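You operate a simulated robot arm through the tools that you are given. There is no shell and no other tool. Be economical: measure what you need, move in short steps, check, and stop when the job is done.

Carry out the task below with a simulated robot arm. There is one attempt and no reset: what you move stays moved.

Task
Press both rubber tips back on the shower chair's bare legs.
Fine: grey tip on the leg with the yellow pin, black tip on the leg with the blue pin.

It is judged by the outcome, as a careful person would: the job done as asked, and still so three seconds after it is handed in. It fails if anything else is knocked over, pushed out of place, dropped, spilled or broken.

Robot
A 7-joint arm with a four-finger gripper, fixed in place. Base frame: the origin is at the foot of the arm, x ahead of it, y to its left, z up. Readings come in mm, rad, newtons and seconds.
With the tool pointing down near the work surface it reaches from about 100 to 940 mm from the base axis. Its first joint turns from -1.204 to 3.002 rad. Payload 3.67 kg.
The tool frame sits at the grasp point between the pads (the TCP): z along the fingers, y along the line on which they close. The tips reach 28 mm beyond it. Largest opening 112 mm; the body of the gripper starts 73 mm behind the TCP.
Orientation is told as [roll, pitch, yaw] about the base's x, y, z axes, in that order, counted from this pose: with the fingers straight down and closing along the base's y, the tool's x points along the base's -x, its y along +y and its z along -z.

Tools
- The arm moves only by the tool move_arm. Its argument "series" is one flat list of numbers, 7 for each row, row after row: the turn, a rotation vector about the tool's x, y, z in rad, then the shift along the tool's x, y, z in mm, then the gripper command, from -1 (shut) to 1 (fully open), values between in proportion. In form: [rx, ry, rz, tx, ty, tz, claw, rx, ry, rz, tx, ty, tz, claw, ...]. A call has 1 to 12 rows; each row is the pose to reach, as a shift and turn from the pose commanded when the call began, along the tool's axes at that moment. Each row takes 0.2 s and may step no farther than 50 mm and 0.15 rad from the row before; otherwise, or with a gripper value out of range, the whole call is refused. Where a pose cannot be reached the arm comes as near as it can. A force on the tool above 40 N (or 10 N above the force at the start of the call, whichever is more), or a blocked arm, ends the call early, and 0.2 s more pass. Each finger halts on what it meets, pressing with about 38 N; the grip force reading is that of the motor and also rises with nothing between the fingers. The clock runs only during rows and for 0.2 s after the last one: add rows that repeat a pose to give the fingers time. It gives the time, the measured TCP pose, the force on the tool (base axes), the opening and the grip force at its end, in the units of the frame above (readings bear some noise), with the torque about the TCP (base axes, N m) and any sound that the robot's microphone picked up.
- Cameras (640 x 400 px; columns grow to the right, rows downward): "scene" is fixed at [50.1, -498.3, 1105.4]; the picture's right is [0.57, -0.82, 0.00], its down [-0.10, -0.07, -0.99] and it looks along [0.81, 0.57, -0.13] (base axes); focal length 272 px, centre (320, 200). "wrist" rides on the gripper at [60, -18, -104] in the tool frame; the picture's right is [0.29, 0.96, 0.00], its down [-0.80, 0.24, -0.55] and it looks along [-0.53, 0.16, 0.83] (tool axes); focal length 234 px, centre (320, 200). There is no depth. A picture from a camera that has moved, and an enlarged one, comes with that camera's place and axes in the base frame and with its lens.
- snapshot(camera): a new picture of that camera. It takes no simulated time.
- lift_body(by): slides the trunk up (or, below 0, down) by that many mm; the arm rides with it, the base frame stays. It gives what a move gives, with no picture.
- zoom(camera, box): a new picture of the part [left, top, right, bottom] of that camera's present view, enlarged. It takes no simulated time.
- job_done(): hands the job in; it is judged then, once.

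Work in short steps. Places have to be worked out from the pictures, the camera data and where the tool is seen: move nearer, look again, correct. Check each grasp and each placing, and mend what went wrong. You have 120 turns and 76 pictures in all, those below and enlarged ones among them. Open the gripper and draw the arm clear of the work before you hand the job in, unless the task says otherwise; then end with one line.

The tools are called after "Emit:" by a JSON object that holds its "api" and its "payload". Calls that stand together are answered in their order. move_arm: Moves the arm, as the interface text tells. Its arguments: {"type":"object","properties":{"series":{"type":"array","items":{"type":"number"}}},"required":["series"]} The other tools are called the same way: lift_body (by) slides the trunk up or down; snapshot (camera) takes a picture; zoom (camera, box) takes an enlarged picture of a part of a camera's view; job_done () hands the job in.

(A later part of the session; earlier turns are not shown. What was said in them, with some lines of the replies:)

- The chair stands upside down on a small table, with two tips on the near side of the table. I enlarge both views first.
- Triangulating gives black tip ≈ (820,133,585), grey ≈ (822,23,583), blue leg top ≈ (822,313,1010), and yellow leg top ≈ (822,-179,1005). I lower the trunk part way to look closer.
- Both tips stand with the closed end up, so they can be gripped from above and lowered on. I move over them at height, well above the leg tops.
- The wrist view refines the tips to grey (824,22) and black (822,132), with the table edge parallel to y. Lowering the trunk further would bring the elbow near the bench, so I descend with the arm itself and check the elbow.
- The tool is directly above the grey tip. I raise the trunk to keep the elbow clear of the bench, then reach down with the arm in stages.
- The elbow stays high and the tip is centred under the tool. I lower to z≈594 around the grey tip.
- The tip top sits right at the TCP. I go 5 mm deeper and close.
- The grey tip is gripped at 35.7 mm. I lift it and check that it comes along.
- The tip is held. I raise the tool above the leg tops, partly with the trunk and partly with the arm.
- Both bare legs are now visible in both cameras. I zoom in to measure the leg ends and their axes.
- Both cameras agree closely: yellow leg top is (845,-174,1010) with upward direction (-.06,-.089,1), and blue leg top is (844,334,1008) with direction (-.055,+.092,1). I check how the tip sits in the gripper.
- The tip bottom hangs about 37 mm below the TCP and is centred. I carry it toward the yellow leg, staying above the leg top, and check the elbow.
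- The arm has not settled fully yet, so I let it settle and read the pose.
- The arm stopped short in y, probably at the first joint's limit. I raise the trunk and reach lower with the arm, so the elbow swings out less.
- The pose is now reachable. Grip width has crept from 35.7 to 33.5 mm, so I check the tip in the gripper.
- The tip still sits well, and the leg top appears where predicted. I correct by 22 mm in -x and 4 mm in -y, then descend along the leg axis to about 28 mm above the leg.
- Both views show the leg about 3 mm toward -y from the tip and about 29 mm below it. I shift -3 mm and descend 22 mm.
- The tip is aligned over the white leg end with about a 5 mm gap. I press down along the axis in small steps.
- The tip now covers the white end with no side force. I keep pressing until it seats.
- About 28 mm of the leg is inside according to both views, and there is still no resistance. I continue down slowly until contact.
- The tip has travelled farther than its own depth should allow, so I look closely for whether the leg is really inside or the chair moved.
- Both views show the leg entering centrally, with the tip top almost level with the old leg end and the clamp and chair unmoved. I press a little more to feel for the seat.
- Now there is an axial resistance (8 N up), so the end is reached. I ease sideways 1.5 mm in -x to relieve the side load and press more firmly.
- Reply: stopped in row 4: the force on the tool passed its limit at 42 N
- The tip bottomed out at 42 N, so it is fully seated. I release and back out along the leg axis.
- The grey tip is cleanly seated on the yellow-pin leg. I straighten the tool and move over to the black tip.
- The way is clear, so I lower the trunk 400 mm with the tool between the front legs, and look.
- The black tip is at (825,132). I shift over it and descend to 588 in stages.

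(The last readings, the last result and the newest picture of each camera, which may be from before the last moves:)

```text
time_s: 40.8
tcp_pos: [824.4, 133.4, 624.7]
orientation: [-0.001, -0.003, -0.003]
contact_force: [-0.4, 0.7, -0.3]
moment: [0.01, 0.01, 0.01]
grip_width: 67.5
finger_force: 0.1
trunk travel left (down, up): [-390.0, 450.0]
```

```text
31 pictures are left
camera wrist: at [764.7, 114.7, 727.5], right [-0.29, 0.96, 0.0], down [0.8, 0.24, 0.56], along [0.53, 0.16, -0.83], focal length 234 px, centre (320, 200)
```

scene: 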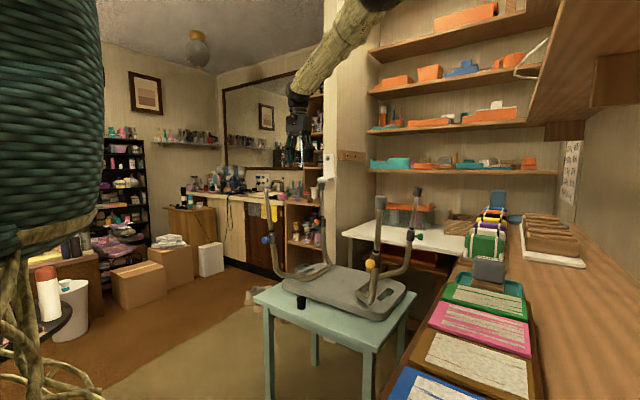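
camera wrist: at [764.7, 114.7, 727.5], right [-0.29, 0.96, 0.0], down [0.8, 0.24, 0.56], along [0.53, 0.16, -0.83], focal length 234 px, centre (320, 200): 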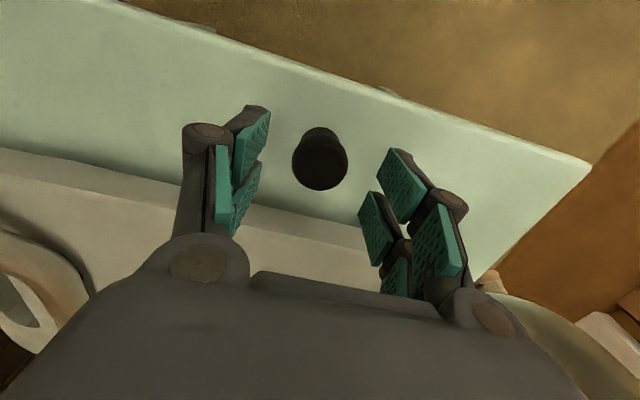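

It is centred, so I go down 37 mm and close.

Emit:
{"api": "move_arm", "payload": {"series": [0, 0, 0, 0, 0, 20, 0.2, 0, 0, 0, 0, 0, 37, 0.2, 0, 0, 0, 0, 0, 37, 0.2, 0, 0, 0, 0, 0, 37, -0.2, 0, 0, 0, 0, 0, 37, -0.5, 0, 0, 0, 0, 0, 37, -1, 0, 0, 0, 0, 0, 37, -1, 0, 0, 0, 0, 0, 37, -1]}}

Emit:
{"api": "move_arm", "payload": {"series": [0, 0, 0, 0, 0, -15, -1, 0, 0, 0, 0, 0, -45, -1, 0, 0, 0, 0, 0, -90, -1, 0, 0, 0, 0, 0, -120, -1, 0, 0, 0, 0, 0, -120, -1]}}

Emit:
{"api": "snapshot", "payload": {"camera": "wrist"}}

```text
time_s: 42.6
tcp_pos: [823.6, 133.9, 587.2]
orientation: [0.0, -0.002, -0.002]
contact_force: [0.2, -0.1, 0.7]
moment: [0.01, -0.02, 0.02]
grip_width: 35.8
finger_force: 37.7
trunk travel left (down, up): [-390.0, 450.0]
```

```text
time_s: 43.8
tcp_pos: [825.0, 134.3, 706.5]
orientation: [0.002, -0.001, -0.002]
contact_force: [-0.2, 0.4, -0.2]
moment: [-0.01, -0.03, 0.01]
grip_width: 35.3
finger_force: 37.7
trunk travel left (down, up): [-390.0, 450.0]
```

```text
30 pictures are left
camera wrist: at [765.0, 115.0, 810.4], right [-0.29, 0.96, 0.0], down [0.8, 0.24, 0.56], along [0.53, 0.16, -0.83], focal length 234 px, centre (320, 200)
```

wrist: 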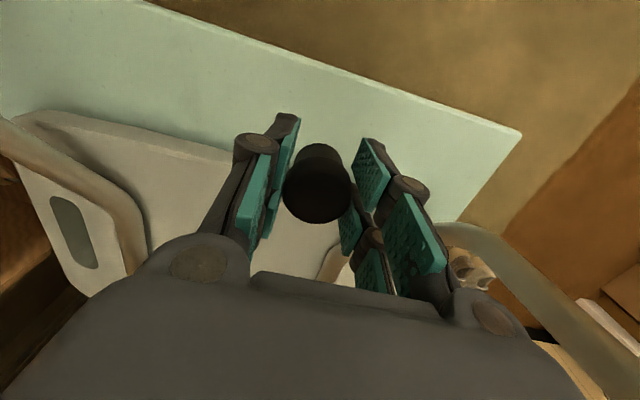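

The black tip is held. I raise the trunk to clear the leg tops.

Emit:
{"api": "lift_body", "payload": {"by": 430}}

Emit:
{"api": "move_arm", "payload": {"series": [0, 0, 0, -2, 40, 0, -1, 0.03, -0.018, 0, -3, 80, 0, -1, 0.06, -0.036, 0, -5, 120, 0, -1, 0.092, -0.055, 0, -8, 165, 0, -1, 0.092, -0.055, 0, -12, 207, 0, -1, 0.092, -0.055, 0, -12, 207, 0, -1, 0.092, -0.055, 0, -12, 207, 0, -1]}}

Emit:
{"api": "snapshot", "payload": {"camera": "wrist"}}

Emit:
{"api": "snapshot", "payload": {"camera": "scene"}}

```text
refused: 430 is not a number from -400 to 400
```

```text
time_s: 45.4
tcp_pos: [834.6, 342.3, 707.9]
orientation: [-0.092, -0.054, 0.002]
contact_force: [0.5, -0.5, 0.5]
moment: [0.02, -0.02, 0.04]
grip_width: 35.1
finger_force: 38.5
trunk travel left (down, up): [-390.0, 450.0]
```

```text
29 pictures are left
camera wrist: at [769.2, 333.2, 808.7], right [-0.28, 0.95, -0.1], down [0.77, 0.29, 0.57], along [0.58, 0.08, -0.81], focal length 234 px, centre (320, 200)
```

wrist: 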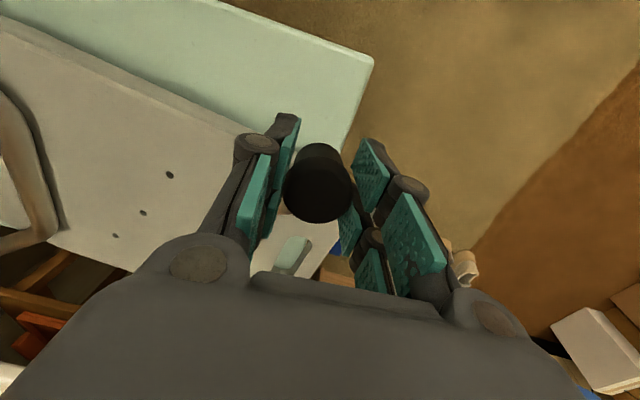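

```text
28 pictures are left
```

scene: 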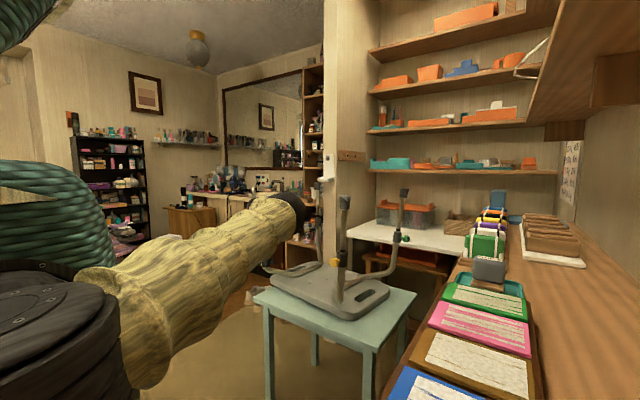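

That was my mistake: the lift was refused, and the sideways move I had queued with it swept low and turned the chair. Before moving again I look closely at the chair, since I must bring it back.

Emit:
{"api": "zoom", "payload": {"camera": "scene", "box": [240, 170, 440, 350]}}

```text
2.22 times, centred on (340, 260) of scene
camera zoom: at [50.1, -498.3, 1105.4], right [0.57, -0.82, 0.0], down [-0.1, -0.07, -0.99], along [0.81, 0.57, -0.13], focal length 603 px, centre (276, 67)
```

zoom: 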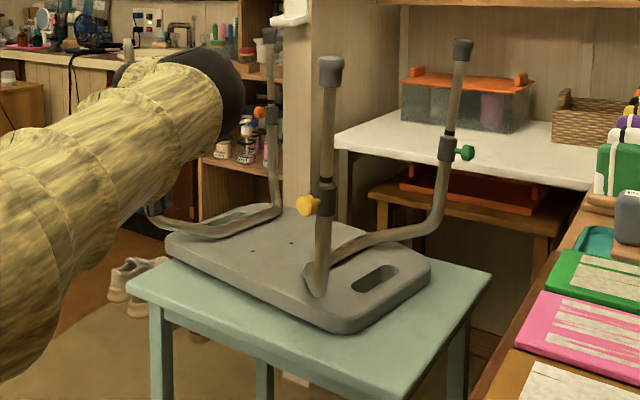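

The chair has slid and turned clockwise on the table; nothing fell and the table has not moved. I first take the arm straight up, which moves away from the outward-leaning leg, to measure the chair's new pose.

Emit:
{"api": "lift_body", "payload": {"by": 200}}

```text
time_s: 47.6
tcp_pos: [836.1, 341.5, 908.5]
orientation: [-0.091, -0.055, 0.002]
contact_force: [-0.6, 0.5, -0.9]
moment: [-0.01, 0.0, 0.0]
grip_width: 34.7
finger_force: 38.2
trunk travel left (down, up): [-590.0, 250.0]
```

No contact forces. I continue up to clear the leg tops.

Emit:
{"api": "lift_body", "payload": {"by": 240}}

Emit:
{"api": "snapshot", "payload": {"camera": "wrist"}}

Emit:
{"api": "zoom", "payload": {"camera": "scene", "box": [240, 170, 440, 350]}}

```text
time_s: 50.1
tcp_pos: [835.7, 342.0, 1146.3]
orientation: [-0.091, -0.056, 0.001]
contact_force: [-0.7, 0.6, -0.2]
moment: [0.01, -0.01, 0.02]
grip_width: 34.4
finger_force: 38.1
trunk travel left (down, up): [-830.0, 10.0]
```

```text
26 pictures are left
camera wrist: at [769.8, 332.7, 1248.4], right [-0.28, 0.95, -0.1], down [0.77, 0.29, 0.57], along [0.58, 0.08, -0.81], focal length 234 px, centre (320, 200)
```

wrist: 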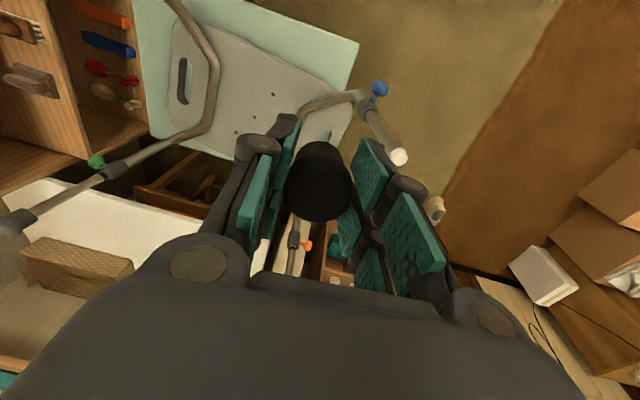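

```text
2.22 times, centred on (340, 260) of scene
camera zoom: at [50.1, -498.3, 1105.4], right [0.57, -0.82, 0.0], down [-0.1, -0.07, -0.99], along [0.81, 0.57, -0.13], focal length 603 px, centre (276, 67)
```

zoom: 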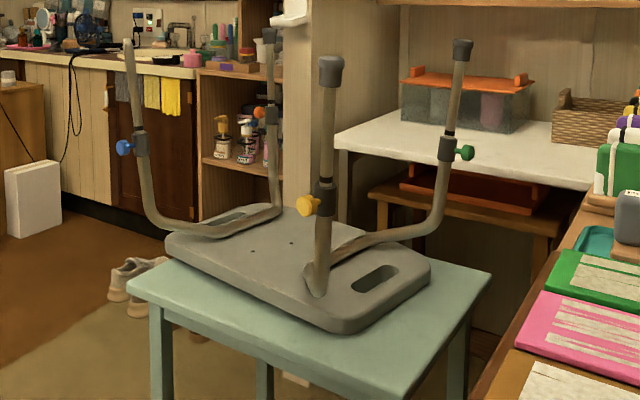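

From both views the blue leg top is now at about (856,421,1006) and the yellow one at about (780,-82). So the chair turned about 8.7° clockwise and its front slid about 90 mm toward +y. I will mount the black tip first if that leg is in reach, then drag the chair back by its legs. Now I test the reach above the blue leg.

Emit:
{"api": "move_arm", "payload": {"series": [0, 0, 0, -5, 30, 0, -1, 0.004, 0.008, 0, -10, 60, 0, -1, 0.007, 0.015, 0, -15, 92, 0, -1, 0.007, 0.015, 0, -15, 92, 0, -1, 0.007, 0.015, 0, -15, 92, 0, -1]}}

Emit:
{"api": "snapshot", "payload": {"camera": "wrist"}}

```text
time_s: 51.3
tcp_pos: [848.1, 371.2, 1143.6]
orientation: [-0.095, -0.049, 0.002]
contact_force: [-0.1, -0.2, -0.9]
moment: [0.03, 0.02, -0.02]
grip_width: 34.1
finger_force: 37.5
out of reach, approached as far as the arm can: row 2, 3, 4, 5
trunk travel left (down, up): [-830.0, 10.0]
```

```text
24 pictures are left
camera wrist: at [783.3, 362.2, 1245.2], right [-0.29, 0.95, -0.1], down [0.77, 0.29, 0.57], along [0.57, 0.08, -0.82], focal length 234 px, centre (320, 200)
```

wrist: 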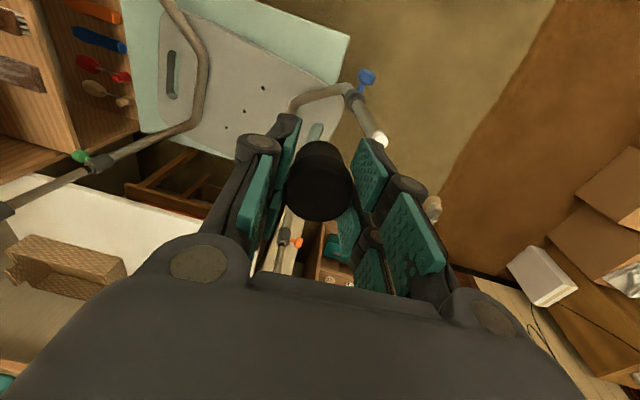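

The position is out of reach with the shoulder this high. A lower trunk with the arm raised relative to it should reach farther, so I raise the arm first and then lower the trunk.

Emit:
{"api": "move_arm", "payload": {"series": [0, 0, 0, 0, 0, -40, -1, 0, 0, 0, 0, 0, -80, -1, 0, 0, 0, 0, 0, -120, -1, 0, 0, 0, 0, 0, -160, -1, 0, 0, 0, 0, 0, -200, -1, 0, 0, 0, 0, 0, -200, -1, 0, 0, 0, 0, 0, -200, -1]}}

```text
time_s: 52.9
tcp_pos: [828.3, 370.6, 1328.7]
orientation: [-0.098, -0.042, 0.001]
contact_force: [0.0, 0.0, -0.4]
moment: [0.02, 0.01, 0.01]
grip_width: 34.0
finger_force: 38.5
out of reach, approached as far as the arm can: row 1, 2, 3, 4, 5, 6, 7
trunk travel left (down, up): [-830.0, 10.0]
```

The blue leg cannot be reached until the chair is moved back, so I will set the black tip down on free table first. I come back inward and straighten the tool.

Emit:
{"api": "move_arm", "payload": {"series": [0, 0, 0, 3, -40, 0, -1, -0.03, 0.01, 0, 6, -80, 0, -1, -0.06, 0.02, 0, 9, -120, 0, -1, -0.095, 0.042, 0, 12, -150, 0, -1, -0.095, 0.042, 0, 12, -150, 0, -1]}}

```text
time_s: 54.1
tcp_pos: [816.4, 224.7, 1344.5]
orientation: [-0.005, -0.002, -0.003]
contact_force: [-0.3, 0.4, 0.0]
moment: [-0.01, -0.05, 0.01]
grip_width: 33.6
finger_force: 38.0
trunk travel left (down, up): [-830.0, 10.0]
```

The tool is straight at (816,225). I lower the trunk 400 mm and look.

Emit:
{"api": "lift_body", "payload": {"by": -400}}

Emit:
{"api": "snapshot", "payload": {"camera": "wrist"}}

```text
time_s: 57.9
tcp_pos: [816.0, 222.1, 944.9]
orientation: [-0.005, 0.001, -0.002]
contact_force: [0.4, 0.4, -0.5]
moment: [-0.03, -0.01, 0.01]
grip_width: 33.1
finger_force: 38.0
trunk travel left (down, up): [-430.0, 410.0]
```

```text
23 pictures are left
camera wrist: at [756.9, 203.5, 1048.4], right [-0.29, 0.96, 0.0], down [0.8, 0.24, 0.55], along [0.53, 0.16, -0.83], focal length 234 px, centre (320, 200)
```

wrist: 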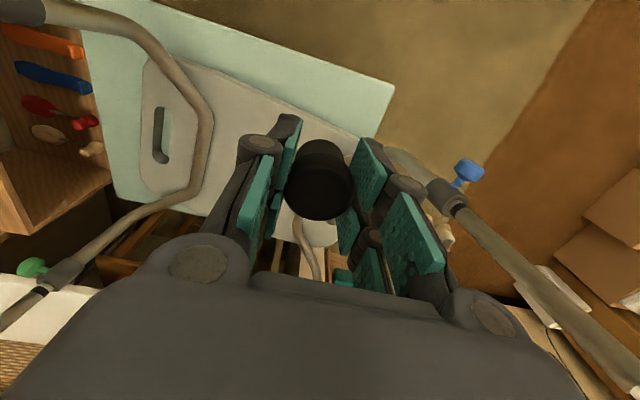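

There is free table beneath (815,222), with the seat edge about 35 mm beyond. I descend with the arm.

Emit:
{"api": "lift_body", "payload": {"by": -40}}

Emit:
{"api": "move_arm", "payload": {"series": [0, 0, 0, 2, 0, 45, -1, 0, 0, 0, 4, 0, 90, -1, 0, 0, 0, 6, 0, 135, -1, 0, 0, 0, 6, 0, 180, -1, 0, 0, 0, 6, 0, 225, -1, 0, 0, 0, 6, 0, 260, -1, 0, 0, 0, 6, 0, 260, -1, 0, 0, 0, 6, 0, 260, -1]}}

Emit:
{"api": "snapshot", "payload": {"camera": "wrist"}}

```text
time_s: 58.8
tcp_pos: [816.2, 221.7, 905.7]
orientation: [-0.005, 0.001, -0.001]
contact_force: [-0.8, -0.3, -0.2]
moment: [0.0, -0.02, 0.0]
grip_width: 32.9
finger_force: 38.3
trunk travel left (down, up): [-390.0, 450.0]
```

```text
time_s: 60.6
tcp_pos: [811.9, 219.1, 646.8]
orientation: [-0.003, -0.001, -0.002]
contact_force: [-0.4, -0.4, 0.1]
moment: [-0.01, 0.0, 0.0]
grip_width: 32.6
finger_force: 38.3
trunk travel left (down, up): [-390.0, 450.0]
```

```text
22 pictures are left
camera wrist: at [751.8, 202.8, 750.3], right [-0.29, 0.96, 0.0], down [0.8, 0.24, 0.55], along [0.53, 0.16, -0.83], focal length 234 px, centre (320, 200)
```

wrist: 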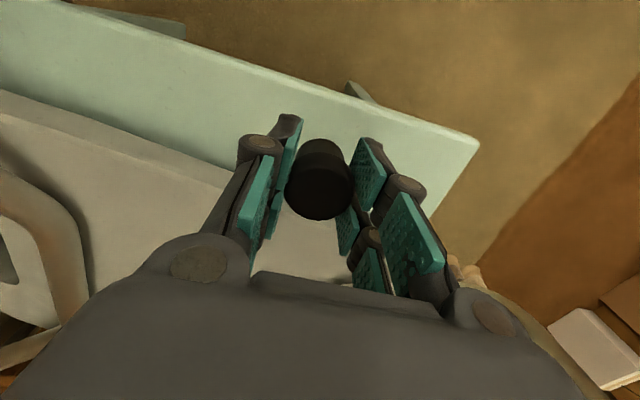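

It is clear below. I lower to the grasp height of 588, watching for contact.

Emit:
{"api": "move_arm", "payload": {"series": [0, 0, 0, 0, 0, 30, -1, 0, 0, 0, 0, 0, 50, -1, 0, 0, 0, 0, 0, 57, -1, 0, 0, 0, 0, 0, 57, -1]}}

```text
time_s: 61.6
tcp_pos: [812.9, 219.7, 588.2]
orientation: [-0.002, -0.001, -0.001]
contact_force: [-0.7, 0.7, -0.2]
moment: [-0.01, 0.03, 0.0]
grip_width: 32.4
finger_force: 38.1
trunk travel left (down, up): [-390.0, 450.0]
```

I feel gently downward for the table.

Emit:
{"api": "move_arm", "payload": {"series": [0, 0, 0, 0, 0, 1, -1, 0, 0, 0, 0, 0, 2, -1, 0, 0, 0, 0, 0, 3, -1, 0, 0, 0, 0, 0, 3, -1]}}

```text
time_s: 62.6
tcp_pos: [810.9, 220.1, 586.7]
orientation: [-0.003, -0.002, -0.002]
contact_force: [1.7, -0.2, 11.7]
moment: [-0.02, -0.28, 0.03]
grip_width: 32.2
finger_force: 38.0
trunk travel left (down, up): [-390.0, 450.0]
```

The tip rests on the table (11.7 N). I open and rise.

Emit:
{"api": "move_arm", "payload": {"series": [0, 0, 0, 0, 0, 0, -0.3, 0, 0, 0, 0, 0, 0, 0.2, 0, 0, 0, 0, 0, 0, 0.2, 0, 0, 0, 0, 0, -20, 0.2, 0, 0, 0, 0, 0, -60, 0.2, 0, 0, 0, 0, 0, -100, 0.2, 0, 0, 0, 0, 0, -140, 0.2, 0, 0, 0, 0, 0, -140, 0.2]}}

Emit:
{"api": "lift_body", "payload": {"by": 400}}

Emit:
{"api": "snapshot", "payload": {"camera": "wrist"}}

```text
time_s: 64.4
tcp_pos: [812.2, 221.7, 725.3]
orientation: [-0.004, 0.001, -0.002]
contact_force: [0.6, 0.1, 0.9]
moment: [0.0, -0.02, 0.03]
grip_width: 66.8
finger_force: 0.0
trunk travel left (down, up): [-390.0, 450.0]
```

```text
time_s: 68.2
tcp_pos: [812.0, 222.6, 1124.8]
orientation: [-0.004, 0.0, -0.001]
contact_force: [-0.7, -0.1, 0.4]
moment: [0.0, 0.02, 0.0]
grip_width: 67.2
finger_force: 0.1
trunk travel left (down, up): [-790.0, 50.0]
```

```text
21 pictures are left
camera wrist: at [751.8, 204.1, 1226.4], right [-0.29, 0.96, 0.0], down [0.8, 0.24, 0.55], along [0.53, 0.16, -0.83], focal length 234 px, centre (320, 200)
```

wrist: 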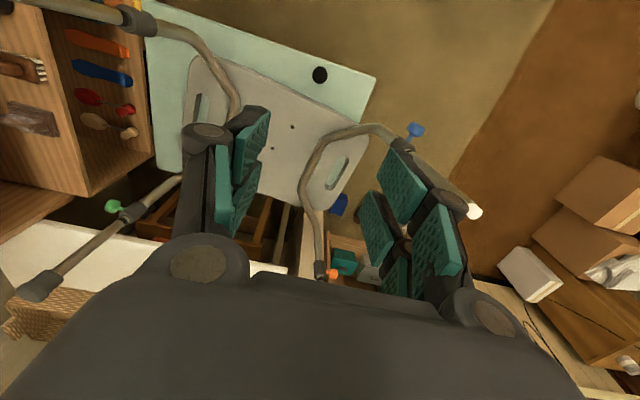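

The black tip stands safely on the table. Next I restore the chair in short alternating drags, starting with the yellow leg by its seated tip; I go above it and verify.

Emit:
{"api": "move_arm", "payload": {"series": [0, 0, 0, 5, -45, -10, 0.2, 0, 0, 0, 11, -90, -20, 0.2, 0, 0, 0, 17, -135, -20, 0.2, -0.02, -0.02, 0, 23, -180, -20, 0.2, -0.04, -0.04, 0, 29, -225, -20, 0.2, -0.06, -0.055, 0, 35, -270, -18, 0.2, -0.079, -0.073, 0, 42, -314, -15, 0.2, -0.079, -0.073, 0, 42, -314, -15, 0.2, -0.079, -0.073, 0, 42, -314, -15, 0.2]}}

Emit:
{"api": "snapshot", "payload": {"camera": "wrist"}}

```text
time_s: 70.2
tcp_pos: [768.0, -92.9, 1141.2]
orientation: [0.076, -0.074, -0.005]
contact_force: [0.2, 0.3, 0.4]
moment: [0.01, -0.02, 0.03]
grip_width: 67.2
finger_force: 0.0
trunk travel left (down, up): [-790.0, 50.0]
```

```text
20 pictures are left
camera wrist: at [700.9, -119.5, 1238.3], right [-0.29, 0.96, 0.05], down [0.75, 0.19, 0.63], along [0.59, 0.22, -0.78], focal length 234 px, centre (320, 200)
```

wrist: 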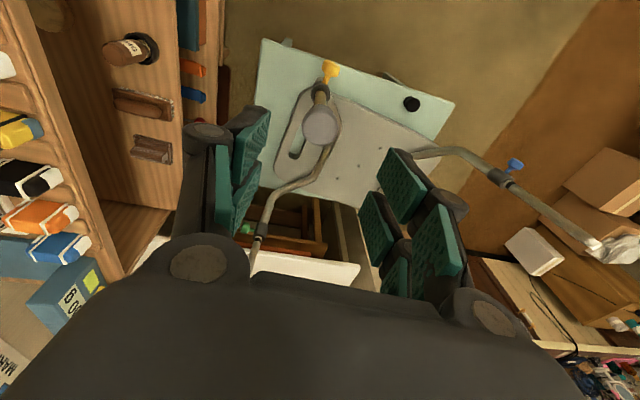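

The tip is within 4 mm of the predicted axis. I descend around it and grip.

Emit:
{"api": "move_arm", "payload": {"series": [0, 0, 0, -4, 0, 40, 0.2, 0, 0, 0, -4, 0, 80, 0.2, 0, 0, 0, -4, 0, 115, 0.2, 0, 0, 0, -4, 0, 134, 0.2, 0, 0, 0, -4, 0, 134, 0.2, 0, 0, 0, -4, 0, 134, -0.2, 0, 0, 0, -4, 0, 134, -0.5, 0, 0, 0, -4, 0, 134, -1, 0, 0, 0, -4, 0, 134, -1, 0, 0, 0, -4, 0, 134, -1]}}

```text
time_s: 72.4
tcp_pos: [782.7, -82.0, 1006.4]
orientation: [0.078, -0.073, -0.006]
contact_force: [2.4, 3.6, -0.2]
moment: [0.27, -0.02, 0.1]
grip_width: 35.1
finger_force: 38.1
trunk travel left (down, up): [-790.0, 50.0]
```

The tip is gripped. I drag the yellow leg gently by (+39,-55) mm in small steps.

Emit:
{"api": "move_arm", "payload": {"series": [0, 0, -0.009, -3.9, -5.5, -0.1, -1, 0, 0, -0.018, -7.8, -11, -0.3, -1, 0, 0, -0.027, -11.7, -16.5, -0.4, -1, 0, 0, -0.036, -15.6, -22, -0.6, -1, 0, 0, -0.045, -19.5, -27.5, -0.7, -1, 0, 0, -0.054, -23.4, -33, -0.9, -1, 0, 0, -0.063, -27.3, -38.5, -1, -1, 0, 0, -0.072, -31.2, -44, -1.2, -1, 0, 0, -0.081, -35.1, -49.5, -1.3, -1, 0, 0, -0.09, -39, -55, -1.5, -1, 0, 0, -0.09, -39, -55, -1.5, -1]}}

Emit:
{"api": "zoom", "payload": {"camera": "scene", "box": [240, 170, 440, 350]}}

```text
time_s: 74.8
tcp_pos: [822.2, -135.8, 1007.4]
orientation: [0.069, -0.08, 0.086]
contact_force: [0.6, 2.9, -0.1]
moment: [0.45, 0.15, 0.5]
grip_width: 35.1
finger_force: 37.9
trunk travel left (down, up): [-790.0, 50.0]
```

```text
2.22 times, centred on (340, 260) of scene
camera zoom: at [50.1, -498.3, 1105.4], right [0.57, -0.82, 0.0], down [-0.1, -0.07, -0.99], along [0.81, 0.57, -0.13], focal length 603 px, centre (276, 67)
```

zoom: 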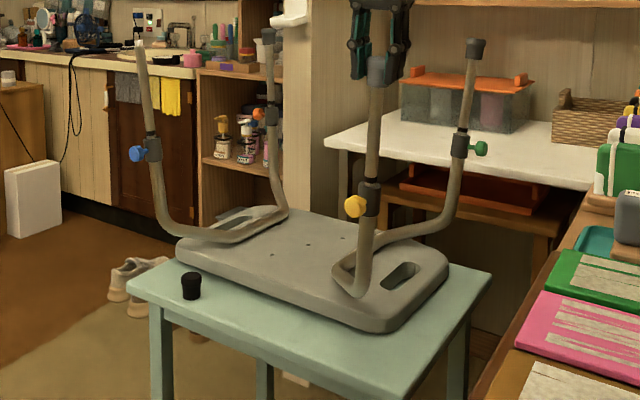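

The drag works smoothly with low forces. The yellow leg is at (822,-136), blue is at about (843,372), and 2.5° remains. The remaining motion matches a drag of the blue leg by about (+1,-38), so I release yellow and rise.

Emit:
{"api": "move_arm", "payload": {"series": [0, 0, 0, 0, 0, 0, -0.3, 0, 0, 0, 0, 0, 0, 0.2, 0, 0, 0, 0, 0, 0, 0.2, 0, 0, 0, 0, 0, -20, 0.2, 0, 0, 0, 0, 0, -60, 0.2, 0, 0, 0, 0, 0, -105, 0.2, 0.069, 0.08, 0.086, 0, 0, -140, 0.2, 0.069, 0.08, 0.086, 0, 0, -140, 0.2]}}

```text
time_s: 76.6
tcp_pos: [811.3, -150.3, 1146.4]
orientation: [0.004, 0.004, 0.0]
contact_force: [0.1, -0.3, -0.3]
moment: [0.05, 0.01, 0.02]
grip_width: 67.5
finger_force: 0.1
trunk travel left (down, up): [-790.0, 50.0]
```

Now I travel across at height to above the blue leg.

Emit:
{"api": "move_arm", "payload": {"series": [0, 0, 0, -2, 48, 0, 0.2, 0, 0, 0, -4, 96, 0, 0.2, 0, 0, 0, -6, 144, 0, 0.2, 0, 0, 0, -8, 192, 0, 0.2, 0, 0, 0, -10, 240, 0, 0.2, 0, 0, 0, -12, 288, 0, 0.2, 0.02, -0.01, 0, -14, 336, 0, 0.2, 0.04, -0.02, 0, -17, 384, 0, 0.2, 0.06, -0.03, 0, -20, 432, 5, 0.2, 0.08, -0.04, 0, -23, 480, 10, 0.2, 0.094, -0.051, 0, -25, 528, 15, 0.2, 0.094, -0.051, 0, -25, 530, 20, 0.2]}}

Emit:
{"api": "move_arm", "payload": {"series": [0, 0, 0, 0, 0, 0, 0.2]}}

Emit:
{"api": "snapshot", "payload": {"camera": "wrist"}}

```text
time_s: 79.2
tcp_pos: [836.1, 380.1, 1126.0]
orientation: [-0.088, -0.046, 0.003]
contact_force: [1.0, -1.1, 0.0]
moment: [0.06, 0.03, -0.04]
grip_width: 67.3
finger_force: 0.0
trunk travel left (down, up): [-790.0, 50.0]
```

```text
time_s: 79.6
tcp_pos: [834.8, 382.9, 1127.3]
orientation: [-0.088, -0.047, 0.005]
contact_force: [1.1, -0.7, 0.1]
moment: [0.0, -0.02, 0.02]
grip_width: 67.1
finger_force: 0.1
trunk travel left (down, up): [-790.0, 50.0]
```

```text
18 pictures are left
camera wrist: at [770.0, 373.2, 1228.1], right [-0.29, 0.95, -0.1], down [0.77, 0.29, 0.57], along [0.57, 0.09, -0.82], focal length 234 px, centre (320, 200)
```

wrist: 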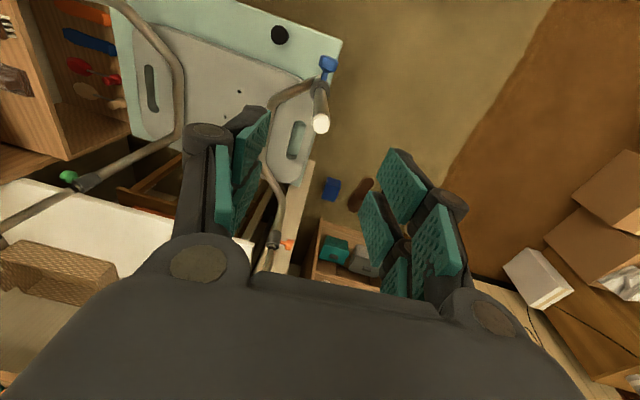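

The leg end lies exactly on the tool axis. I descend around it and grip the bare leg end.

Emit:
{"api": "move_arm", "payload": {"series": [0, 0, 0, 0, 0, 40, 0.2, 0, 0, 0, 0, 0, 80, 0.2, 0, 0, 0, 0, 0, 115, 0.2, 0, 0, 0, 0, 0, 140, 0.2, 0, 0, 0, 0, 0, 140, 0.2, 0, 0, 0, 0, 0, 140, -0.2, 0, 0, 0, 0, 0, 140, -0.5, 0, 0, 0, 0, 0, 140, -0.8, 0, 0, 0, 0, 0, 140, -1, 0, 0, 0, 0, 0, 140, -1, 0, 0, 0, 0, 0, 140, -1]}}

```text
time_s: 82.0
tcp_pos: [842.1, 368.3, 989.0]
orientation: [-0.09, -0.049, 0.004]
contact_force: [-2.1, 3.8, -0.8]
moment: [0.04, 0.37, -0.03]
grip_width: 15.2
finger_force: 37.6
trunk travel left (down, up): [-790.0, 50.0]
```

It is gripped. I drag the blue leg by (+3,-36) mm with a slight yaw.

Emit:
{"api": "move_arm", "payload": {"series": [0, 0, -0.005, -0.4, -4.5, 0.4, -1, 0, 0, -0.01, -0.8, -9, 0.8, -1, 0, 0, -0.016, -1.1, -13.5, 1.3, -1, 0, 0, -0.021, -1.5, -18, 1.7, -1, 0, 0, -0.027, -1.9, -22.5, 2.1, -1, 0, 0, -0.032, -2.3, -27, 2.5, -1, 0, 0, -0.037, -2.6, -31.5, 3, -1, 0, 0, -0.043, -3, -36, 3.4, -1, 0, 0, -0.043, -3, -36, 3.4, -1]}}

Emit:
{"api": "zoom", "payload": {"camera": "scene", "box": [240, 170, 440, 350]}}

```text
time_s: 84.0
tcp_pos: [844.4, 334.3, 987.5]
orientation: [-0.092, -0.043, 0.046]
contact_force: [-4.9, 3.7, 5.0]
moment: [0.02, 0.3, -0.14]
grip_width: 15.2
finger_force: 38.2
trunk travel left (down, up): [-790.0, 50.0]
```

```text
2.22 times, centred on (340, 260) of scene
camera zoom: at [50.1, -498.3, 1105.4], right [0.57, -0.82, 0.0], down [-0.1, -0.07, -0.99], along [0.81, 0.57, -0.13], focal length 603 px, centre (276, 67)
```

zoom: 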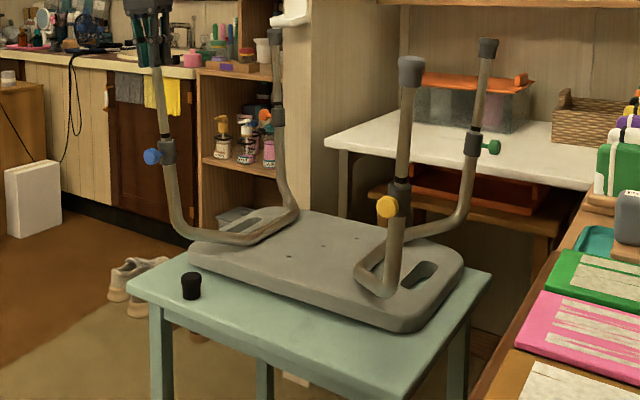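

The chair is nearly back: the blue and yellow pins and the seat match the first picture within a few pixels. I compare one enlarged view with the earlier one for the residual.

Emit:
{"api": "zoom", "payload": {"camera": "scene", "box": [340, 175, 420, 275]}}

```text
4.00 times, centred on (380, 225) of scene
camera zoom: at [50.1, -498.3, 1105.4], right [0.57, -0.82, 0.0], down [-0.1, -0.07, -0.99], along [0.81, 0.57, -0.13], focal length 1086 px, centre (80, 100)
```

zoom: 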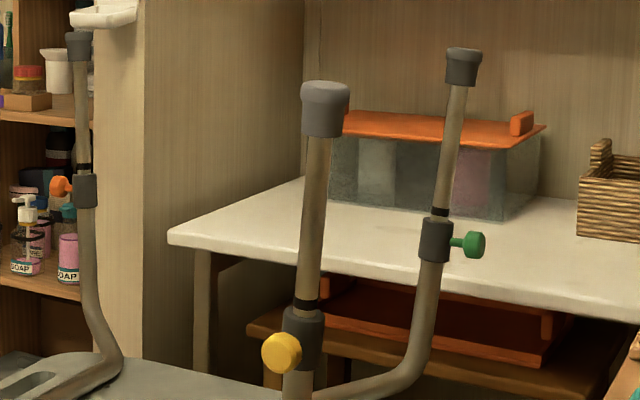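

The front legs match their original pixels, but the rear legs are off by about 8 mm, perhaps partly from the grip loading the chair. I release, rise and re-measure.

Emit:
{"api": "move_arm", "payload": {"series": [0, 0, 0, 0, 0, 0, -0.5, 0, 0, 0, 0, 0, 0, 0.2, 0, 0, 0, 0, 0, 0, 0.2, 0, 0, 0, 0, 0, -20, 0.2, 0, 0, 0, 0, 0, -60, 0.2, 0, 0, 0, 0, 0, -105, 0.2, 0, 0, 0, 0, 0, -140, 0.2, 0, 0, 0, 0, 0, -140, 0.2]}}

Emit:
{"api": "zoom", "payload": {"camera": "scene", "box": [240, 170, 440, 350]}}

Emit:
{"api": "zoom", "payload": {"camera": "scene", "box": [340, 175, 420, 275]}}

```text
time_s: 85.8
tcp_pos: [837.6, 347.9, 1126.8]
orientation: [-0.091, -0.042, 0.047]
contact_force: [1.3, -1.0, 0.3]
moment: [0.02, 0.03, -0.01]
grip_width: 67.1
finger_force: 0.0
trunk travel left (down, up): [-790.0, 50.0]
```

```text
2.22 times, centred on (340, 260) of scene
camera zoom: at [50.1, -498.3, 1105.4], right [0.57, -0.82, 0.0], down [-0.1, -0.07, -0.99], along [0.81, 0.57, -0.13], focal length 603 px, centre (276, 67)
```

zoom: 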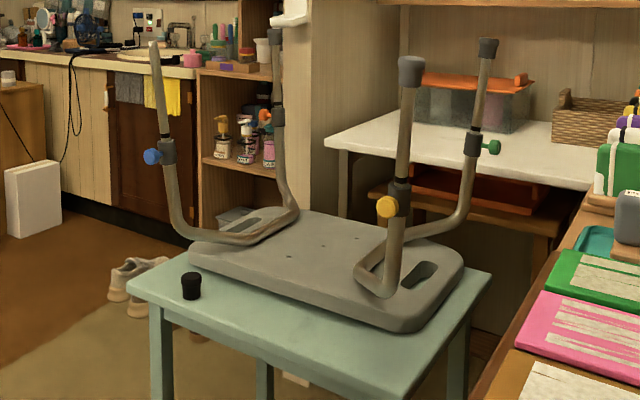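

```text
4.00 times, centred on (380, 225) of scene
camera zoom: at [50.1, -498.3, 1105.4], right [0.57, -0.82, 0.0], down [-0.1, -0.07, -0.99], along [0.81, 0.57, -0.13], focal length 1086 px, centre (80, 100)
```

zoom: 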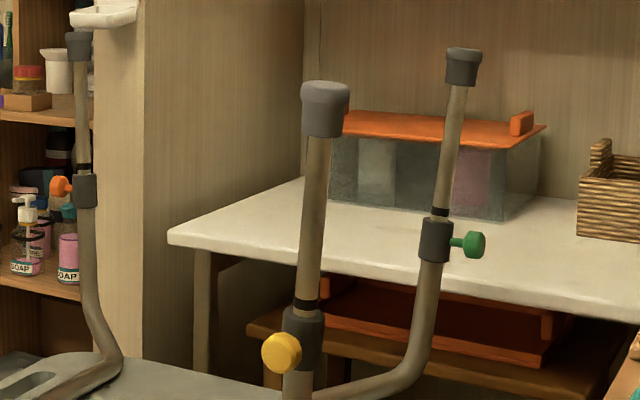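

The front legs match and the rear is about 8 mm (roughly 1°) off; I will trim that at the end with both tips on. Now I fetch the black tip at (812,220), staying high until directly over it.

Emit:
{"api": "move_arm", "payload": {"series": [-0.03, 0.014, 0.016, 10, -42, 0, 0.2, -0.06, 0.028, 0.032, 20, -84, 0, 0.2, -0.091, 0.042, 0.047, 31, -127, 0, 0.2, -0.091, 0.042, 0.047, 31, -127, 0, 0.2, -0.091, 0.042, 0.047, 31, -127, 0, 0.2]}}

```text
time_s: 87.0
tcp_pos: [811.9, 217.4, 1138.3]
orientation: [0.001, -0.006, -0.002]
contact_force: [-0.9, -0.5, 0.6]
moment: [0.02, 0.0, 0.0]
grip_width: 67.2
finger_force: 0.2
trunk travel left (down, up): [-790.0, 50.0]
```

The tool is over the tip. I lower the trunk and look.

Emit:
{"api": "lift_body", "payload": {"by": -400}}

Emit:
{"api": "snapshot", "payload": {"camera": "wrist"}}

```text
time_s: 90.8
tcp_pos: [812.4, 219.2, 738.5]
orientation: [0.0, -0.003, -0.002]
contact_force: [-0.5, -0.9, -0.3]
moment: [-0.01, 0.01, -0.03]
grip_width: 67.2
finger_force: 0.1
trunk travel left (down, up): [-390.0, 450.0]
```

```text
13 pictures are left
camera wrist: at [752.1, 200.5, 841.2], right [-0.29, 0.96, 0.0], down [0.8, 0.24, 0.56], along [0.53, 0.16, -0.83], focal length 234 px, centre (320, 200)
```

wrist: 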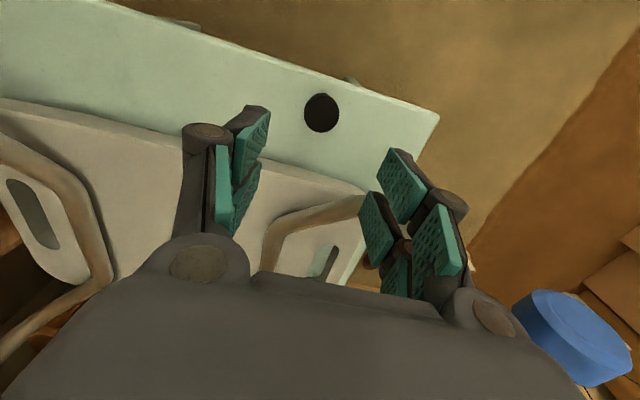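

The tip is at (807,218). The blue pin passes about 14 mm clear on the left, so I go straight down and grip.

Emit:
{"api": "move_arm", "payload": {"series": [0, 0, 0, 5, -1, 0, 0.2, 0, 0, 0, 5, -1, 45, 0.2, 0, 0, 0, 5, -1, 90, 0.2, 0, 0, 0, 5, -1, 125, 0.2, 0, 0, 0, 5, -1, 150, 0.2, 0, 0, 0, 5, -1, 150, 0.2]}}

Emit:
{"api": "snapshot", "payload": {"camera": "wrist"}}

```text
time_s: 92.2
tcp_pos: [807.9, 217.6, 587.5]
orientation: [0.0, -0.006, -0.003]
contact_force: [0.0, -0.5, -0.6]
moment: [0.01, -0.03, -0.02]
grip_width: 67.3
finger_force: 0.0
trunk travel left (down, up): [-390.0, 450.0]
```

```text
12 pictures are left
camera wrist: at [747.6, 199.5, 690.8], right [-0.29, 0.96, 0.0], down [0.8, 0.24, 0.56], along [0.53, 0.16, -0.83], focal length 234 px, centre (320, 200)
```

wrist: 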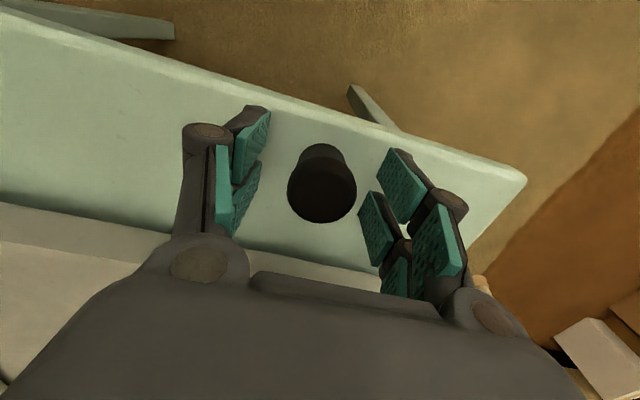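

The tip is centred between the pads. I close and lift straight up.

Emit:
{"api": "move_arm", "payload": {"series": [0, 0, 0, 0, 0, 0, -0.2, 0, 0, 0, 0, 0, 0, -0.5, 0, 0, 0, 0, 0, 0, -1, 0, 0, 0, 0, 0, 0, -1, 0, 0, 0, 0, 0, 0, -1, 0, 0, 0, 0, 0, -20, -1, 0, 0, 0, 0, 0, -60, -1, 0, 0, 0, 0, 0, -105, -1, 0, 0, 0, 0, 0, -150, -1, 0, 0, 0, 0, 0, -150, -1]}}

```text
time_s: 94.4
tcp_pos: [810.8, 218.7, 738.7]
orientation: [-0.003, -0.005, -0.001]
contact_force: [0.1, -1.4, -0.1]
moment: [-0.04, -0.01, -0.01]
grip_width: 35.0
finger_force: 37.8
trunk travel left (down, up): [-390.0, 450.0]
```

The tip is held at 35.0 mm. I raise the trunk by 400, and only then move sideways.

Emit:
{"api": "lift_body", "payload": {"by": 400}}

```text
time_s: 98.2
tcp_pos: [810.3, 218.9, 1138.1]
orientation: [-0.002, -0.004, -0.001]
contact_force: [-0.4, -1.3, -0.2]
moment: [-0.02, 0.02, 0.0]
grip_width: 33.9
finger_force: 37.5
trunk travel left (down, up): [-790.0, 50.0]
```

The height is safe (tip bottom is about 1100, leg top 1008). Now I move above the blue leg axis, taken from where I released it.

Emit:
{"api": "move_arm", "payload": {"series": [0.03, -0.018, 0, -9, 43, 0, -1, 0.06, -0.036, 0, -18, 86, 0, -1, 0.092, -0.055, 0, -27, 128, 10, -1, 0.092, -0.055, 0, -27, 128, 18, -1, 0.092, -0.055, 0, -27, 128, 18, -1]}}

Emit:
{"api": "snapshot", "payload": {"camera": "wrist"}}

Emit:
{"api": "zoom", "payload": {"camera": "scene", "box": [260, 150, 300, 210]}}

```text
time_s: 99.5
tcp_pos: [836.8, 349.6, 1120.1]
orientation: [-0.094, -0.06, 0.002]
contact_force: [0.2, -0.2, 0.3]
moment: [-0.01, -0.02, -0.04]
grip_width: 34.1
finger_force: 37.9
trunk travel left (down, up): [-790.0, 50.0]
```

```text
11 pictures are left
camera wrist: at [770.7, 339.9, 1220.9], right [-0.28, 0.95, -0.11], down [0.76, 0.29, 0.57], along [0.58, 0.08, -0.81], focal length 234 px, centre (320, 200)
```

wrist: 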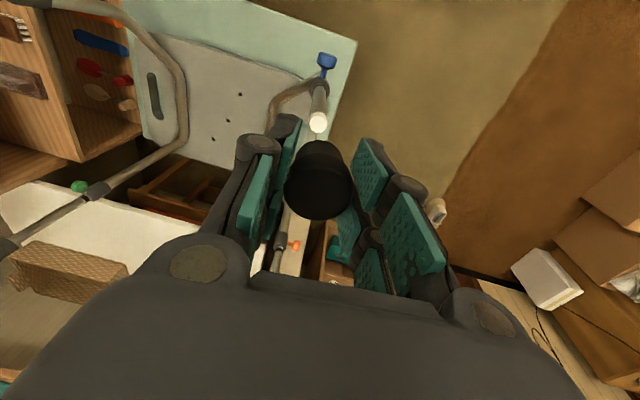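

```text
6.67 times, centred on (280, 180) of scene
camera zoom: at [50.1, -498.3, 1105.4], right [0.57, -0.82, 0.0], down [-0.1, -0.07, -0.99], along [0.81, 0.57, -0.13], focal length 1810 px, centre (587, 333)
```

zoom: 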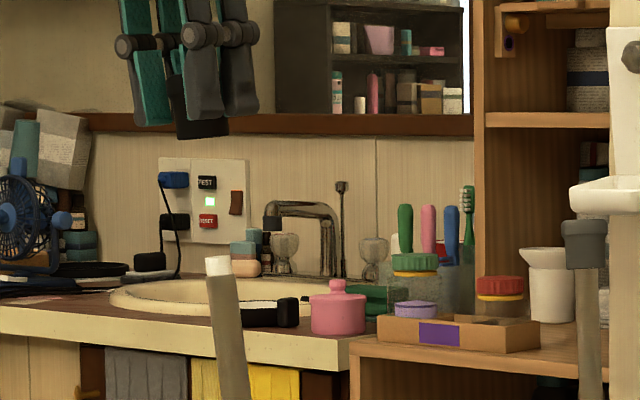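

Alignment is within about 4 mm in x. I correct (-4,-1) mm and descend 62 mm along the axis, leaving about 14 mm.

Emit:
{"api": "move_arm", "payload": {"series": [0, 0, 0, 4, -1, 10, -1, 0, 0, 0, 4, -1, 35, -1, 0, 0, 0, 4, -1, 62, -1, 0, 0, 0, 4, -1, 62, -1, 0, 0, 0, 4, -1, 62, -1]}}

Emit:
{"api": "zoom", "payload": {"camera": "wrist", "box": [240, 40, 400, 240]}}

Emit:
{"api": "zoom", "payload": {"camera": "scene", "box": [260, 150, 300, 210]}}

```text
time_s: 100.7
tcp_pos: [835.5, 340.2, 1057.7]
orientation: [-0.092, -0.058, 0.002]
contact_force: [-0.8, -0.4, 0.4]
moment: [-0.01, 0.03, -0.01]
grip_width: 33.6
finger_force: 37.8
trunk travel left (down, up): [-790.0, 50.0]
```

```text
2.00 times, centred on (320, 140) of wrist
camera zoom: at [769.5, 332.0, 1158.9], right [-0.28, 0.95, -0.11], down [0.77, 0.29, 0.57], along [0.58, 0.08, -0.81], focal length 468 px, centre (320, 320)
```

zoom: 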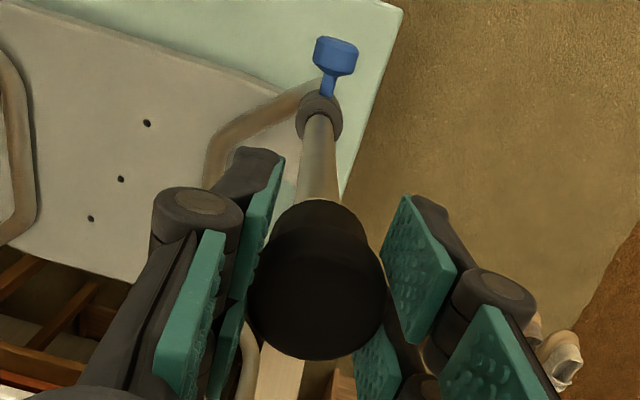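

```text
6.67 times, centred on (280, 180) of scene
camera zoom: at [50.1, -498.3, 1105.4], right [0.57, -0.82, 0.0], down [-0.1, -0.07, -0.99], along [0.81, 0.57, -0.13], focal length 1810 px, centre (587, 333)
```

zoom: 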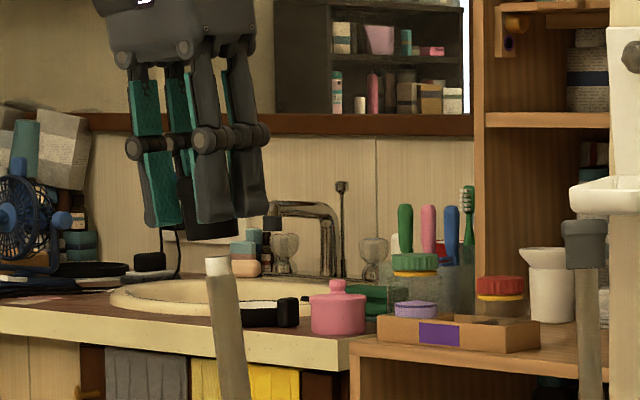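

The tip is well aligned in both views with about a 16 mm gap. I press down along the axis in steps.

Emit:
{"api": "move_arm", "payload": {"series": [0, 0, 0, 0, 0, 5, -1, 0, 0, 0, 0, 0, 10, -1, 0, 0, 0, 0, 0, 14, -1, 0, 0, 0, 0, 0, 17, -1, 0, 0, 0, 0, 0, 20, -1, 0, 0, 0, 0, 0, 24, -1, 0, 0, 0, 0, 0, 28, -1, 0, 0, 0, 0, 0, 32, -1, 0, 0, 0, 0, 0, 32, -1]}}

Emit:
{"api": "zoom", "payload": {"camera": "scene", "box": [260, 150, 300, 210]}}

```text
time_s: 102.7
tcp_pos: [838.2, 336.1, 1026.8]
orientation: [-0.094, -0.059, 0.001]
contact_force: [-0.1, 0.8, 0.1]
moment: [0.01, -0.01, 0.02]
grip_width: 33.5
finger_force: 37.8
trunk travel left (down, up): [-790.0, 50.0]
```

```text
6.67 times, centred on (280, 180) of scene
camera zoom: at [50.1, -498.3, 1105.4], right [0.57, -0.82, 0.0], down [-0.1, -0.07, -0.99], along [0.81, 0.57, -0.13], focal length 1810 px, centre (587, 333)
```

zoom: 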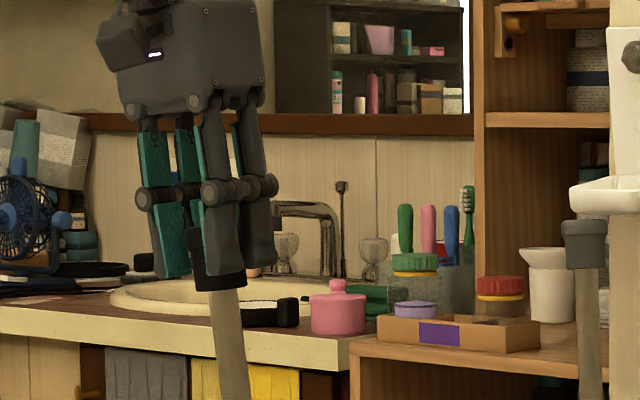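

The tip slides on centrally. I continue to the seat, down to the force limit.

Emit:
{"api": "move_arm", "payload": {"series": [0, 0, 0, 0, 0, 4, -1, 0, 0, 0, 0, 0, 8, -1, 0, 0, 0, 0, 0, 12, -1, 0, 0, 0, 0, 0, 15, -1, 0, 0, 0, 0, 0, 17, -1, 0, 0, 0, 0, 0, 19, -1, 0, 0, 0, 0, 0, 21, -1, 0, 0, 0, 0, 0, 23, -1, 0, 0, 0, 0, 0, 25, -1, 0, 0, 0, 0, 0, 27, -1, 0, 0, 0, 0, 0, 29, -1]}}

```text
time_s: 104.8
tcp_pos: [839.7, 334.9, 1007.1]
orientation: [-0.088, -0.062, 0.002]
contact_force: [-1.4, 3.5, 21.9]
moment: [-0.12, 0.01, 0.01]
grip_width: 32.9
finger_force: 38.0
trunk travel left (down, up): [-790.0, 50.0]
stopped in row 10: the force on the tool passed its limit at 42 N (the readings are from after the stop); the commanded pose is now the measured one
```

The black tip is seated (42 N stop at z 1007, same as the grey one). Before releasing, I trim the chair: the blue leg sits about 5 mm short in x with about 0.6° excess turn, and a 5 mm +x pull fixes both.

Emit:
{"api": "move_arm", "payload": {"series": [0, 0, 0, 0, 0, -0.7, -1, 0, 0, 0, -1.5, 0, -0.7, -1, 0, 0, 0, -3, 0, -0.6, -1, 0, 0, 0, -4.5, 0, -0.5, -1, 0, 0, 0, -5.5, -0.5, -0.5, -1, 0, 0, 0, -5.5, -0.5, -0.5, -1]}}

Emit:
{"api": "zoom", "payload": {"camera": "scene", "box": [340, 175, 420, 275]}}

```text
time_s: 106.2
tcp_pos: [841.9, 335.9, 1005.8]
orientation: [-0.09, -0.061, 0.001]
contact_force: [-9.4, 6.3, 17.5]
moment: [-0.04, -0.02, -0.06]
grip_width: 32.6
finger_force: 37.9
trunk travel left (down, up): [-790.0, 50.0]
```

```text
4.00 times, centred on (380, 225) of scene
camera zoom: at [50.1, -498.3, 1105.4], right [0.57, -0.82, 0.0], down [-0.1, -0.07, -0.99], along [0.81, 0.57, -0.13], focal length 1086 px, centre (80, 100)
```

zoom: 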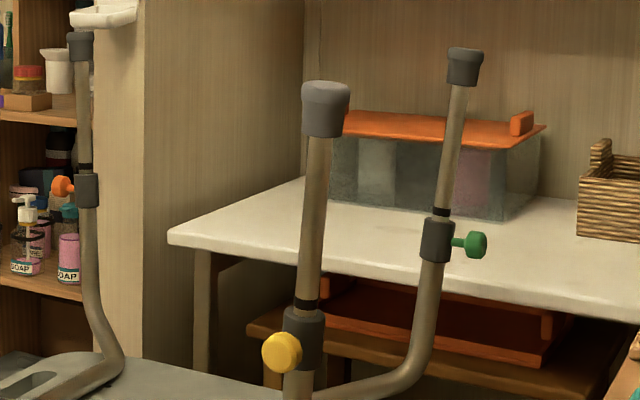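

The rear residual is down to about 5 mm. I ease the down-load and pull 4 mm more, then release and rise.

Emit:
{"api": "move_arm", "payload": {"series": [0, 0, 0, 0, 0, -1, -1, 0, 0, 0, -1.5, 0, -1.2, -1, 0, 0, 0, -3, -1, -1.2, -1, 0, 0, 0, -4.5, -1.5, -1.2, -1, 0, 0, 0, -4.5, -1.5, -1.2, -1]}}

Emit:
{"api": "move_arm", "payload": {"series": [0, 0, 0, 0, 0, 0, -0.5, 0, 0, 0, 0, 0, 0, -0.2, 0, 0, 0, 0, 0, 0, 0.2, 0, 0, 0, 0, 0, 0, 0.2, 0, 0, 0, 0, 0, -20, 0.2, 0, 0, 0, 0, 0, -60, 0.2, 0, 0, 0, 0, 0, -105, 0.2, 0, 0, 0, 0, 0, -150, 0.2, 0, 0, 0, 0, 0, -150, 0.2]}}

Emit:
{"api": "zoom", "payload": {"camera": "scene", "box": [240, 170, 440, 350]}}

```text
time_s: 107.4
tcp_pos: [847.9, 333.8, 1006.1]
orientation: [-0.091, -0.061, 0.002]
contact_force: [-5.2, 4.2, 4.9]
moment: [0.05, -0.01, -0.07]
grip_width: 32.3
finger_force: 37.8
trunk travel left (down, up): [-790.0, 50.0]
```

```text
time_s: 109.4
tcp_pos: [838.4, 347.0, 1153.6]
orientation: [-0.09, -0.059, 0.002]
contact_force: [-0.5, 0.3, 0.0]
moment: [0.0, 0.03, -0.01]
grip_width: 67.1
finger_force: 0.0
trunk travel left (down, up): [-790.0, 50.0]
```

```text
2.22 times, centred on (340, 260) of scene
camera zoom: at [50.1, -498.3, 1105.4], right [0.57, -0.82, 0.0], down [-0.1, -0.07, -0.99], along [0.81, 0.57, -0.13], focal length 603 px, centre (276, 67)
```

zoom: 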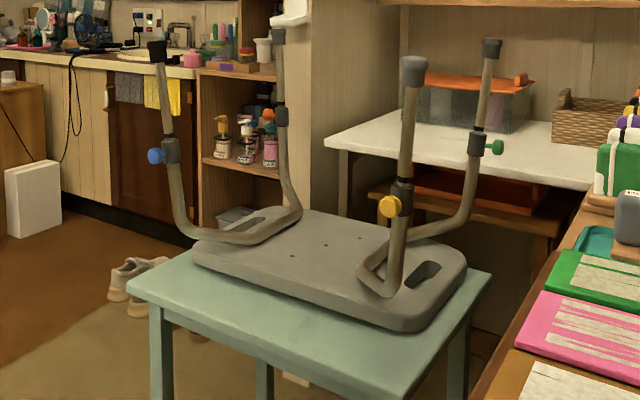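

Both tips are on, and the chair is back within roughly 1 cm and 1° of its original place, with the table untouched. I straighten and draw the arm back at height, then verify both tips.

Emit:
{"api": "move_arm", "payload": {"series": [-0.03, 0.02, 0, 30, -30, -10, 0.2, -0.06, 0.04, 0, 65, -60, -20, 0.2, -0.09, 0.059, 0, 100, -90, -30, 0.2, -0.09, 0.059, 0, 140, -120, -40, 0.2, -0.09, 0.059, 0, 180, -150, -40, 0.2, -0.09, 0.059, 0, 220, -180, -40, 0.2, -0.09, 0.059, 0, 260, -210, -40, 0.2, -0.09, 0.059, 0, 300, -240, -40, 0.2, -0.09, 0.059, 0, 300, -240, -40, 0.2]}}

Emit:
{"api": "zoom", "payload": {"camera": "scene", "box": [260, 170, 300, 230]}}

Emit:
{"api": "snapshot", "payload": {"camera": "scene"}}

```text
refused: row 4 steps farther than a row can; nothing moved
```

```text
6.67 times, centred on (280, 200) of scene
camera zoom: at [50.1, -498.3, 1105.4], right [0.57, -0.82, 0.0], down [-0.1, -0.07, -0.99], along [0.81, 0.57, -0.13], focal length 1810 px, centre (587, 200)
```

zoom: 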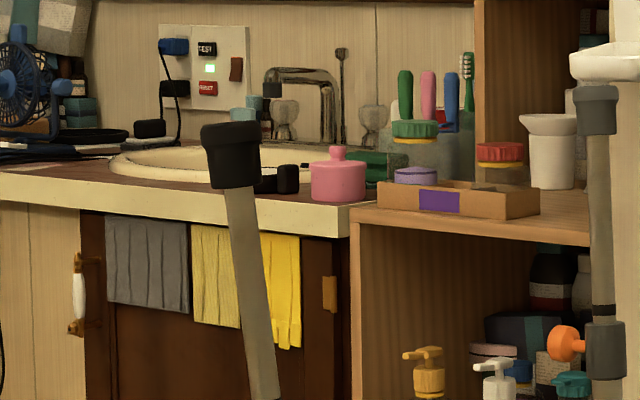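

```text
3 pictures are left
```

scene: 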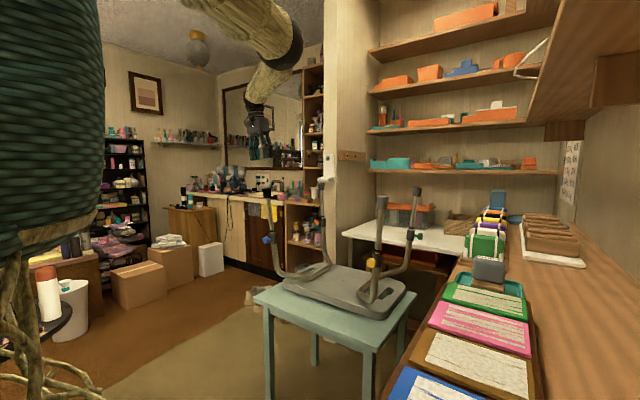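

The black tip is fully on. The retreat was refused because its steps were too big, so I repeat it with smaller ones.

Emit:
{"api": "move_arm", "payload": {"series": [-0.03, 0.02, 0, 25, -25, -10, 0.2, -0.06, 0.04, 0, 52, -50, -20, 0.2, -0.09, 0.059, 0, 80, -75, -30, 0.2, -0.09, 0.059, 0, 110, -100, -40, 0.2, -0.09, 0.059, 0, 140, -125, -40, 0.2, -0.09, 0.059, 0, 170, -150, -40, 0.2, -0.09, 0.059, 0, 200, -175, -40, 0.2, -0.09, 0.059, 0, 230, -200, -40, 0.2, -0.09, 0.059, 0, 260, -225, -40, 0.2, -0.09, 0.059, 0, 260, -225, -40, 0.2]}}

Emit:
{"api": "zoom", "payload": {"camera": "scene", "box": [240, 170, 440, 350]}}

```text
time_s: 111.6
tcp_pos: [578.9, 126.2, 1199.4]
orientation: [-0.001, 0.0, -0.002]
contact_force: [-0.4, -0.4, -1.3]
moment: [-0.05, 0.0, -0.02]
grip_width: 67.2
finger_force: 0.1
trunk travel left (down, up): [-790.0, 50.0]
```

```text
2.22 times, centred on (340, 260) of scene
camera zoom: at [50.1, -498.3, 1105.4], right [0.57, -0.82, 0.0], down [-0.1, -0.07, -0.99], along [0.81, 0.57, -0.13], focal length 603 px, centre (276, 67)
```

zoom: 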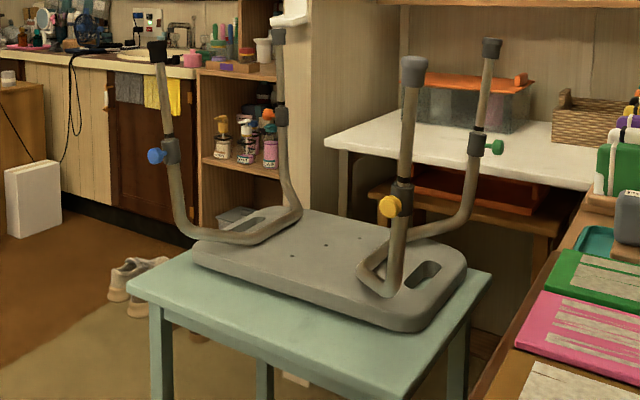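

The arm is clear, the gripper is open, both tips are seated and everything is steady. I hand the job in.

Emit:
{"api": "job_done", "payload": {}}

```text
The job is handed in.
```

Both tips are pressed fully on: grey on the yellow-pin leg, black on the blue-pin leg. I knocked the chair out of place partway through when a trunk lift was refused and the arm swept low. I dragged it back to within about 1 cm and 1° of where it started, and nothing fell.
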